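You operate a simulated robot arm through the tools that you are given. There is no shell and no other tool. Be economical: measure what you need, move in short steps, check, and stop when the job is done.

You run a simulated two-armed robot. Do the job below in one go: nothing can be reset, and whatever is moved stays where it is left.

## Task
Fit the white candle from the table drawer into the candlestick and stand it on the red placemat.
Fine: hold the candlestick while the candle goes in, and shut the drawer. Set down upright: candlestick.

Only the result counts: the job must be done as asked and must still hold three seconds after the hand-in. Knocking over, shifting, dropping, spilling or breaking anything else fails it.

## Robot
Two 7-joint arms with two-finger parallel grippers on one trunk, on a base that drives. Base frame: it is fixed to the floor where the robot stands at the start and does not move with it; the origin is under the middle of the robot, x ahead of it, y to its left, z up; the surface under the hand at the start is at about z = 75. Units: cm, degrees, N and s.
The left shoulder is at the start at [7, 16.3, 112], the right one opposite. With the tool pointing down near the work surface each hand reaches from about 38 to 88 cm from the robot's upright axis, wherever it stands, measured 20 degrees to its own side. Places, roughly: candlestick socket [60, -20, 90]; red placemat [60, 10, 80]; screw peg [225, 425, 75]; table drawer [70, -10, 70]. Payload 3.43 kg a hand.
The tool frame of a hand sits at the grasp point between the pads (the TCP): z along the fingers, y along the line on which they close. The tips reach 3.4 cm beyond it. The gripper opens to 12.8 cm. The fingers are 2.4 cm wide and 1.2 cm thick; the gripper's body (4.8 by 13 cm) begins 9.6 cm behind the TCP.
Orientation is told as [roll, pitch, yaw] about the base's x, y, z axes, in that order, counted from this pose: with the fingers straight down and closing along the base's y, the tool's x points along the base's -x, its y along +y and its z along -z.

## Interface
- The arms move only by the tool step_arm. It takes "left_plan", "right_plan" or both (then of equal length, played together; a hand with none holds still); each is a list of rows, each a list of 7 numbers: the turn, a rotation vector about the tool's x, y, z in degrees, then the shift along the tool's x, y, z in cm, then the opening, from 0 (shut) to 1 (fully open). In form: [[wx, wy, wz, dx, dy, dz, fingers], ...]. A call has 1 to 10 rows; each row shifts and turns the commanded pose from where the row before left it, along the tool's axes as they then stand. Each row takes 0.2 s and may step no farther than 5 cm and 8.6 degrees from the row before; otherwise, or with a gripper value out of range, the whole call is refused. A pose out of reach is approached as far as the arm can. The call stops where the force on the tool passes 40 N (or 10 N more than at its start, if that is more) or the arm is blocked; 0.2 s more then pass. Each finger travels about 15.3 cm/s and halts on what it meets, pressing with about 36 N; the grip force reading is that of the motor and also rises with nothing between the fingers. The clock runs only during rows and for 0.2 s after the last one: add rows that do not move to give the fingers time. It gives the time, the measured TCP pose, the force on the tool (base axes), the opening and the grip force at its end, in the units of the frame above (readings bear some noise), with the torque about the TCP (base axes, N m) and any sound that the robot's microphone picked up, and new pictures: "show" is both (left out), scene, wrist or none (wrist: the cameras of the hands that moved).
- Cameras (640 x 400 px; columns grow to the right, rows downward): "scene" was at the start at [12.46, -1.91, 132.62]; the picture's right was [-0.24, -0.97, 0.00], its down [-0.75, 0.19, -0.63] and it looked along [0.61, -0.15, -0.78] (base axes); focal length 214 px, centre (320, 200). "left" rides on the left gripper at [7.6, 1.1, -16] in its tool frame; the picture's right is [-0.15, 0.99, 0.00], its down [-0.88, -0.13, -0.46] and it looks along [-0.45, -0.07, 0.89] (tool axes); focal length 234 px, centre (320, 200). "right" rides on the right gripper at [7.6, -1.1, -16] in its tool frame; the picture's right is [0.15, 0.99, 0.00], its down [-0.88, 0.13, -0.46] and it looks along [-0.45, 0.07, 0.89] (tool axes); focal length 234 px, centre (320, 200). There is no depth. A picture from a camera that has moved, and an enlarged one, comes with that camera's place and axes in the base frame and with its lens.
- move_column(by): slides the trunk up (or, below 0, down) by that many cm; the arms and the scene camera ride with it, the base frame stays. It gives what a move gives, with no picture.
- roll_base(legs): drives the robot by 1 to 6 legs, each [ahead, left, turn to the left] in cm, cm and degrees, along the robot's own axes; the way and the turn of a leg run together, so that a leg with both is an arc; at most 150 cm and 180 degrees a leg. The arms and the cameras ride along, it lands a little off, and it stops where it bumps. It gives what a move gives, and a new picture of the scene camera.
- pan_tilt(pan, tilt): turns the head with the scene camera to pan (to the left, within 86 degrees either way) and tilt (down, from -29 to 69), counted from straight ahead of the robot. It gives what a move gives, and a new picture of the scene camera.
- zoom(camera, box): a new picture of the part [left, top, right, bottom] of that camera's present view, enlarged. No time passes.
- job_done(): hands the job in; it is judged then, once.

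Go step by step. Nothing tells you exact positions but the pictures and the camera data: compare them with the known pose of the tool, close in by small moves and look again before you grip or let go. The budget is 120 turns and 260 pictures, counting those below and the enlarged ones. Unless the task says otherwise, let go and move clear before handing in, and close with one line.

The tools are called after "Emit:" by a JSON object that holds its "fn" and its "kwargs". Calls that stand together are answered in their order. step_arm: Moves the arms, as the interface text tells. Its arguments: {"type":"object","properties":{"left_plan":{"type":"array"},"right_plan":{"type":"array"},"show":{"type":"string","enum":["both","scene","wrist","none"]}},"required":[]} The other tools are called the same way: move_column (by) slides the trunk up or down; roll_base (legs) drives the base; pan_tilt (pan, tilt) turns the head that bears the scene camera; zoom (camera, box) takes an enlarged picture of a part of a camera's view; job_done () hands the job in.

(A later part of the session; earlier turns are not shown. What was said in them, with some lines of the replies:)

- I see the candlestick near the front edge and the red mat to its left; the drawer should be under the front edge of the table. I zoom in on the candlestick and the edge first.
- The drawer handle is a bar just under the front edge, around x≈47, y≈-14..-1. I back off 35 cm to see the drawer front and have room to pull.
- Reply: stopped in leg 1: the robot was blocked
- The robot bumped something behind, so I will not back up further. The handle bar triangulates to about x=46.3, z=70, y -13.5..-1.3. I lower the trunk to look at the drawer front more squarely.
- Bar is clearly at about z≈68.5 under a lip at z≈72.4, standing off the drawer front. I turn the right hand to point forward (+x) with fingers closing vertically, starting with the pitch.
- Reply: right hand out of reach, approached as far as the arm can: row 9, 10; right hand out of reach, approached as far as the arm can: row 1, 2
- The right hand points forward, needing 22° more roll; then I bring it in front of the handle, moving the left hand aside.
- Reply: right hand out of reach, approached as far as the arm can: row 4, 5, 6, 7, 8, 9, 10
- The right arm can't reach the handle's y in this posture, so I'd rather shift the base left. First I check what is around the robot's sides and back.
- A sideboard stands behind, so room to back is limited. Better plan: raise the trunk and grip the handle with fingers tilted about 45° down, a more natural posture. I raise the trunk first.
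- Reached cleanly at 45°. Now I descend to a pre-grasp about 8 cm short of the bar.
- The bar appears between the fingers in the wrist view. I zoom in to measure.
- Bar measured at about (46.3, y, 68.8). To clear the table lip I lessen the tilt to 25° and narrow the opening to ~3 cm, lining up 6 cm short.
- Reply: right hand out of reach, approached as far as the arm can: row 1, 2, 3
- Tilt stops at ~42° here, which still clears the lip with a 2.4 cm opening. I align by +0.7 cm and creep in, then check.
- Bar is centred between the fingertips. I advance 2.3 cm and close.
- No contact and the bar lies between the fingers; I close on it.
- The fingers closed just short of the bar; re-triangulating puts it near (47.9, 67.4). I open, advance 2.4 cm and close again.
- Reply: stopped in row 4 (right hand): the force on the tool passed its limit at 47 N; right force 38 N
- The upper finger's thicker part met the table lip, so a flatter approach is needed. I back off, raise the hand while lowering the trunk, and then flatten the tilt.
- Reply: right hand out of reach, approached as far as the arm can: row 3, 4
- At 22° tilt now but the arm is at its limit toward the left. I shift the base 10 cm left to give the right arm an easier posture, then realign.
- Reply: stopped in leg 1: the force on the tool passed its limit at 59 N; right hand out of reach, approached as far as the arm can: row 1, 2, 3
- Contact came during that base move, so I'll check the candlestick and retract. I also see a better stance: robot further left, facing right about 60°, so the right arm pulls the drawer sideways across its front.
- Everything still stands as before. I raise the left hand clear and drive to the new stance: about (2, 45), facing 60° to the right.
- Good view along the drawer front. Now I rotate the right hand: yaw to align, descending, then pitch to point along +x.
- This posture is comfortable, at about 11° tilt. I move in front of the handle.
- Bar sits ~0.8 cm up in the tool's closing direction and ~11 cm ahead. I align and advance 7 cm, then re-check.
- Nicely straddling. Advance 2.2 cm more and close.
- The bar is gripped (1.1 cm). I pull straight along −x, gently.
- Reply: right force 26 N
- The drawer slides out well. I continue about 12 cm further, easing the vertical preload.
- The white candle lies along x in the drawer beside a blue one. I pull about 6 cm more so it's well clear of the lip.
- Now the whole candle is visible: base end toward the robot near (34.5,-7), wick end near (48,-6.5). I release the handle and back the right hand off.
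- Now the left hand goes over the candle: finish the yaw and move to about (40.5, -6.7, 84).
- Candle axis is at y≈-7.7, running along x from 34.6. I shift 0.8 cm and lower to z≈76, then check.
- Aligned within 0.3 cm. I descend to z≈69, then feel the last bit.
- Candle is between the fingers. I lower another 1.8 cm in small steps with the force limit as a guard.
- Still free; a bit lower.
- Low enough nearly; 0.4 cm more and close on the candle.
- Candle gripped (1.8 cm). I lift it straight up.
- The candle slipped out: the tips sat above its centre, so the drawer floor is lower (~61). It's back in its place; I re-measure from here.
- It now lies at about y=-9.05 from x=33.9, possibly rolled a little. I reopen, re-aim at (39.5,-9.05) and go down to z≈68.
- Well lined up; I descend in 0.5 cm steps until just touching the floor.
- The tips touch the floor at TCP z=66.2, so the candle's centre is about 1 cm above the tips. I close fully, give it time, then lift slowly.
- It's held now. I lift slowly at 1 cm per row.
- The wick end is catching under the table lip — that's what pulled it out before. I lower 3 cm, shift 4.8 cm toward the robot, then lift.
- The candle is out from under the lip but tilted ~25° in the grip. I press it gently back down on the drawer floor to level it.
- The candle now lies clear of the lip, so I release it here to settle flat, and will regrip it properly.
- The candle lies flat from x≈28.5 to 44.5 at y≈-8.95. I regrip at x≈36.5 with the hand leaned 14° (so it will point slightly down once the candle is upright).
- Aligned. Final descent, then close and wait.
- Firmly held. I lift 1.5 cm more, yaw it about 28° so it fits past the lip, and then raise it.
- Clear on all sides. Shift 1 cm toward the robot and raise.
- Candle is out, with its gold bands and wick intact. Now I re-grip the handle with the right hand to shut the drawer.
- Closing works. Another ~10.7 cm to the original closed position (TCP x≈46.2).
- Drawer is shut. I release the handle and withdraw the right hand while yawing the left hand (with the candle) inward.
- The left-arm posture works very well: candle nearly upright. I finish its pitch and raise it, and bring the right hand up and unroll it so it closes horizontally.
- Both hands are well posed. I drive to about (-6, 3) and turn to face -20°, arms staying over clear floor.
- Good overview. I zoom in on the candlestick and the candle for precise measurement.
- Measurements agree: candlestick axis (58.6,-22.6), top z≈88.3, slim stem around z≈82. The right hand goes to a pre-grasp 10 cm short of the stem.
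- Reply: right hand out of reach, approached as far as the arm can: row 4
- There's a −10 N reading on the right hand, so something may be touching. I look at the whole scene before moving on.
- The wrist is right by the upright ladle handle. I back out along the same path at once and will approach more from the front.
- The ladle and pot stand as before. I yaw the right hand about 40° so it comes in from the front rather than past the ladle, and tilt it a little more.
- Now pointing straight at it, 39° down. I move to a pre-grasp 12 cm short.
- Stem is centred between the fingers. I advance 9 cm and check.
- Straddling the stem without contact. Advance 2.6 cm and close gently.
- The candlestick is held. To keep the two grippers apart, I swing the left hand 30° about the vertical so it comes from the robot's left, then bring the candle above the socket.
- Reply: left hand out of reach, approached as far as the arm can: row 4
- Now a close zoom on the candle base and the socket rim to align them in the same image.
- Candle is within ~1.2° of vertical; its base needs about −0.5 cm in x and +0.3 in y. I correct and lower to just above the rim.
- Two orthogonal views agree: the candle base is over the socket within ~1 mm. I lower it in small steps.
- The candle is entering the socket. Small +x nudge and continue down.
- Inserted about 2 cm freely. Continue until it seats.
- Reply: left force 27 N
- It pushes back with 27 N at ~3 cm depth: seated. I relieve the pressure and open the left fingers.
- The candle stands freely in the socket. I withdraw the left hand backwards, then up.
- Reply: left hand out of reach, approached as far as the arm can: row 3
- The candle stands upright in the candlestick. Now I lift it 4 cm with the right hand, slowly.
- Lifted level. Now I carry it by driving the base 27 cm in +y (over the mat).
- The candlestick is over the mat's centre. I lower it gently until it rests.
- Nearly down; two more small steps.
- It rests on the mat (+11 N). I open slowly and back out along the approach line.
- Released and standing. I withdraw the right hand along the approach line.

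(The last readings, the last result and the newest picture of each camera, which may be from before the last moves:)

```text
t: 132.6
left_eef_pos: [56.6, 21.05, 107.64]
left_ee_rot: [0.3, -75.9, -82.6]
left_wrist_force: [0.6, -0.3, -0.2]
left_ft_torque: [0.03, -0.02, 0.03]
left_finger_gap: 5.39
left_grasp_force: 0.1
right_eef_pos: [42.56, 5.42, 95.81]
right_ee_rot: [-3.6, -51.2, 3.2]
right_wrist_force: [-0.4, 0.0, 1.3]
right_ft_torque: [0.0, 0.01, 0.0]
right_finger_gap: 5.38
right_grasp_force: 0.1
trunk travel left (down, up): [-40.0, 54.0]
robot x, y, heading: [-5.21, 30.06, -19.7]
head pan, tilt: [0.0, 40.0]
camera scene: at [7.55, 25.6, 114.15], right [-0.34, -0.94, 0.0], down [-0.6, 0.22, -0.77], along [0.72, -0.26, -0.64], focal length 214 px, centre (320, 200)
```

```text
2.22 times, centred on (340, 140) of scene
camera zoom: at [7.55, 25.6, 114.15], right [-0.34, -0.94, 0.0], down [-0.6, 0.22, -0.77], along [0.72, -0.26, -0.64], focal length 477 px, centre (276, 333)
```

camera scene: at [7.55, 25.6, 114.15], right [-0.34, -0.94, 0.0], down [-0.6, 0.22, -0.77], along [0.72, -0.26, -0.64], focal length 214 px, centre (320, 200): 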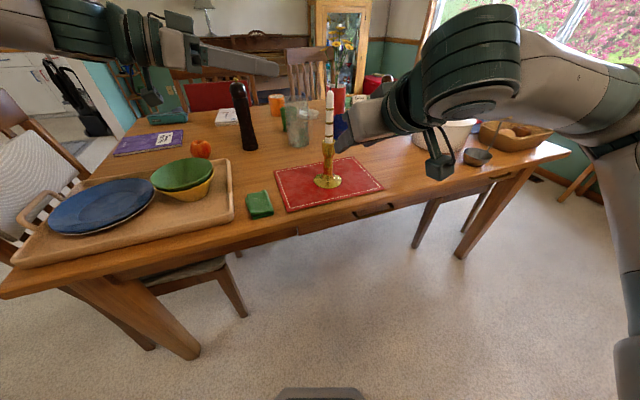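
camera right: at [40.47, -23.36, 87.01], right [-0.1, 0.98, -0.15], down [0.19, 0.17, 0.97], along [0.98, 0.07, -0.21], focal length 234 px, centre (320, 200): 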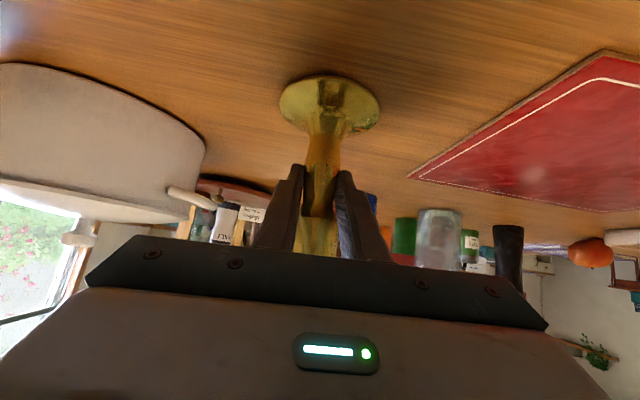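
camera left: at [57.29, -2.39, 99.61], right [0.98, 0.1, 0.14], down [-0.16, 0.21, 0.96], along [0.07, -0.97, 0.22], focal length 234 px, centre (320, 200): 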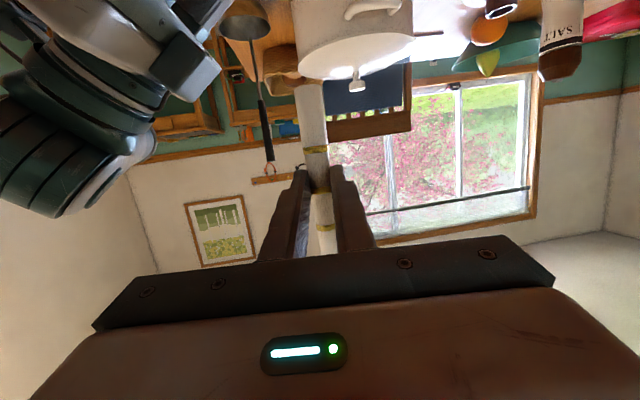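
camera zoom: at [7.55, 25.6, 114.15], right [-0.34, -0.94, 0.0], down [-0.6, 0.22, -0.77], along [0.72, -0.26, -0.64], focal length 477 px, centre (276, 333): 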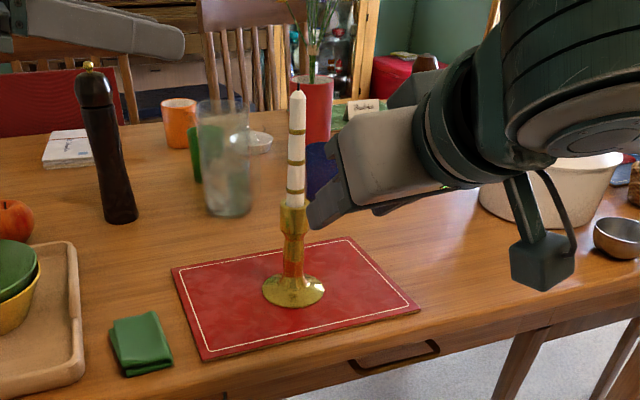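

The candlestick with candle stands upright on the mat. One check that the drawer is flush.

Emit:
{"fn": "zoom", "kwargs": {"camera": "scene", "box": [270, 160, 470, 260]}}

```text
3.20 times, centred on (370, 210) of scene
camera zoom: at [7.55, 25.6, 114.15], right [-0.34, -0.94, 0.0], down [-0.6, 0.22, -0.77], along [0.72, -0.26, -0.64], focal length 686 px, centre (160, 168)
```

zoom: 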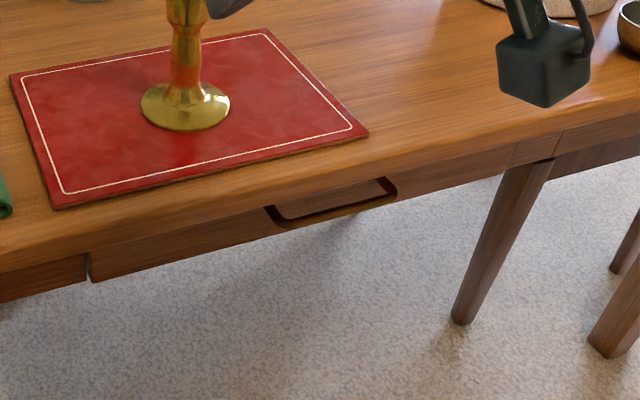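

The drawer is flush and the candlestick stands clear of both hands, so I hand in.

Emit:
{"fn": "job_done", "kwargs": {}}

```text
The job is handed in.
```

The white candle is fitted in the candlestick, which stands upright on the red placemat. The drawer is shut, both hands are clear, and I handed the job in.
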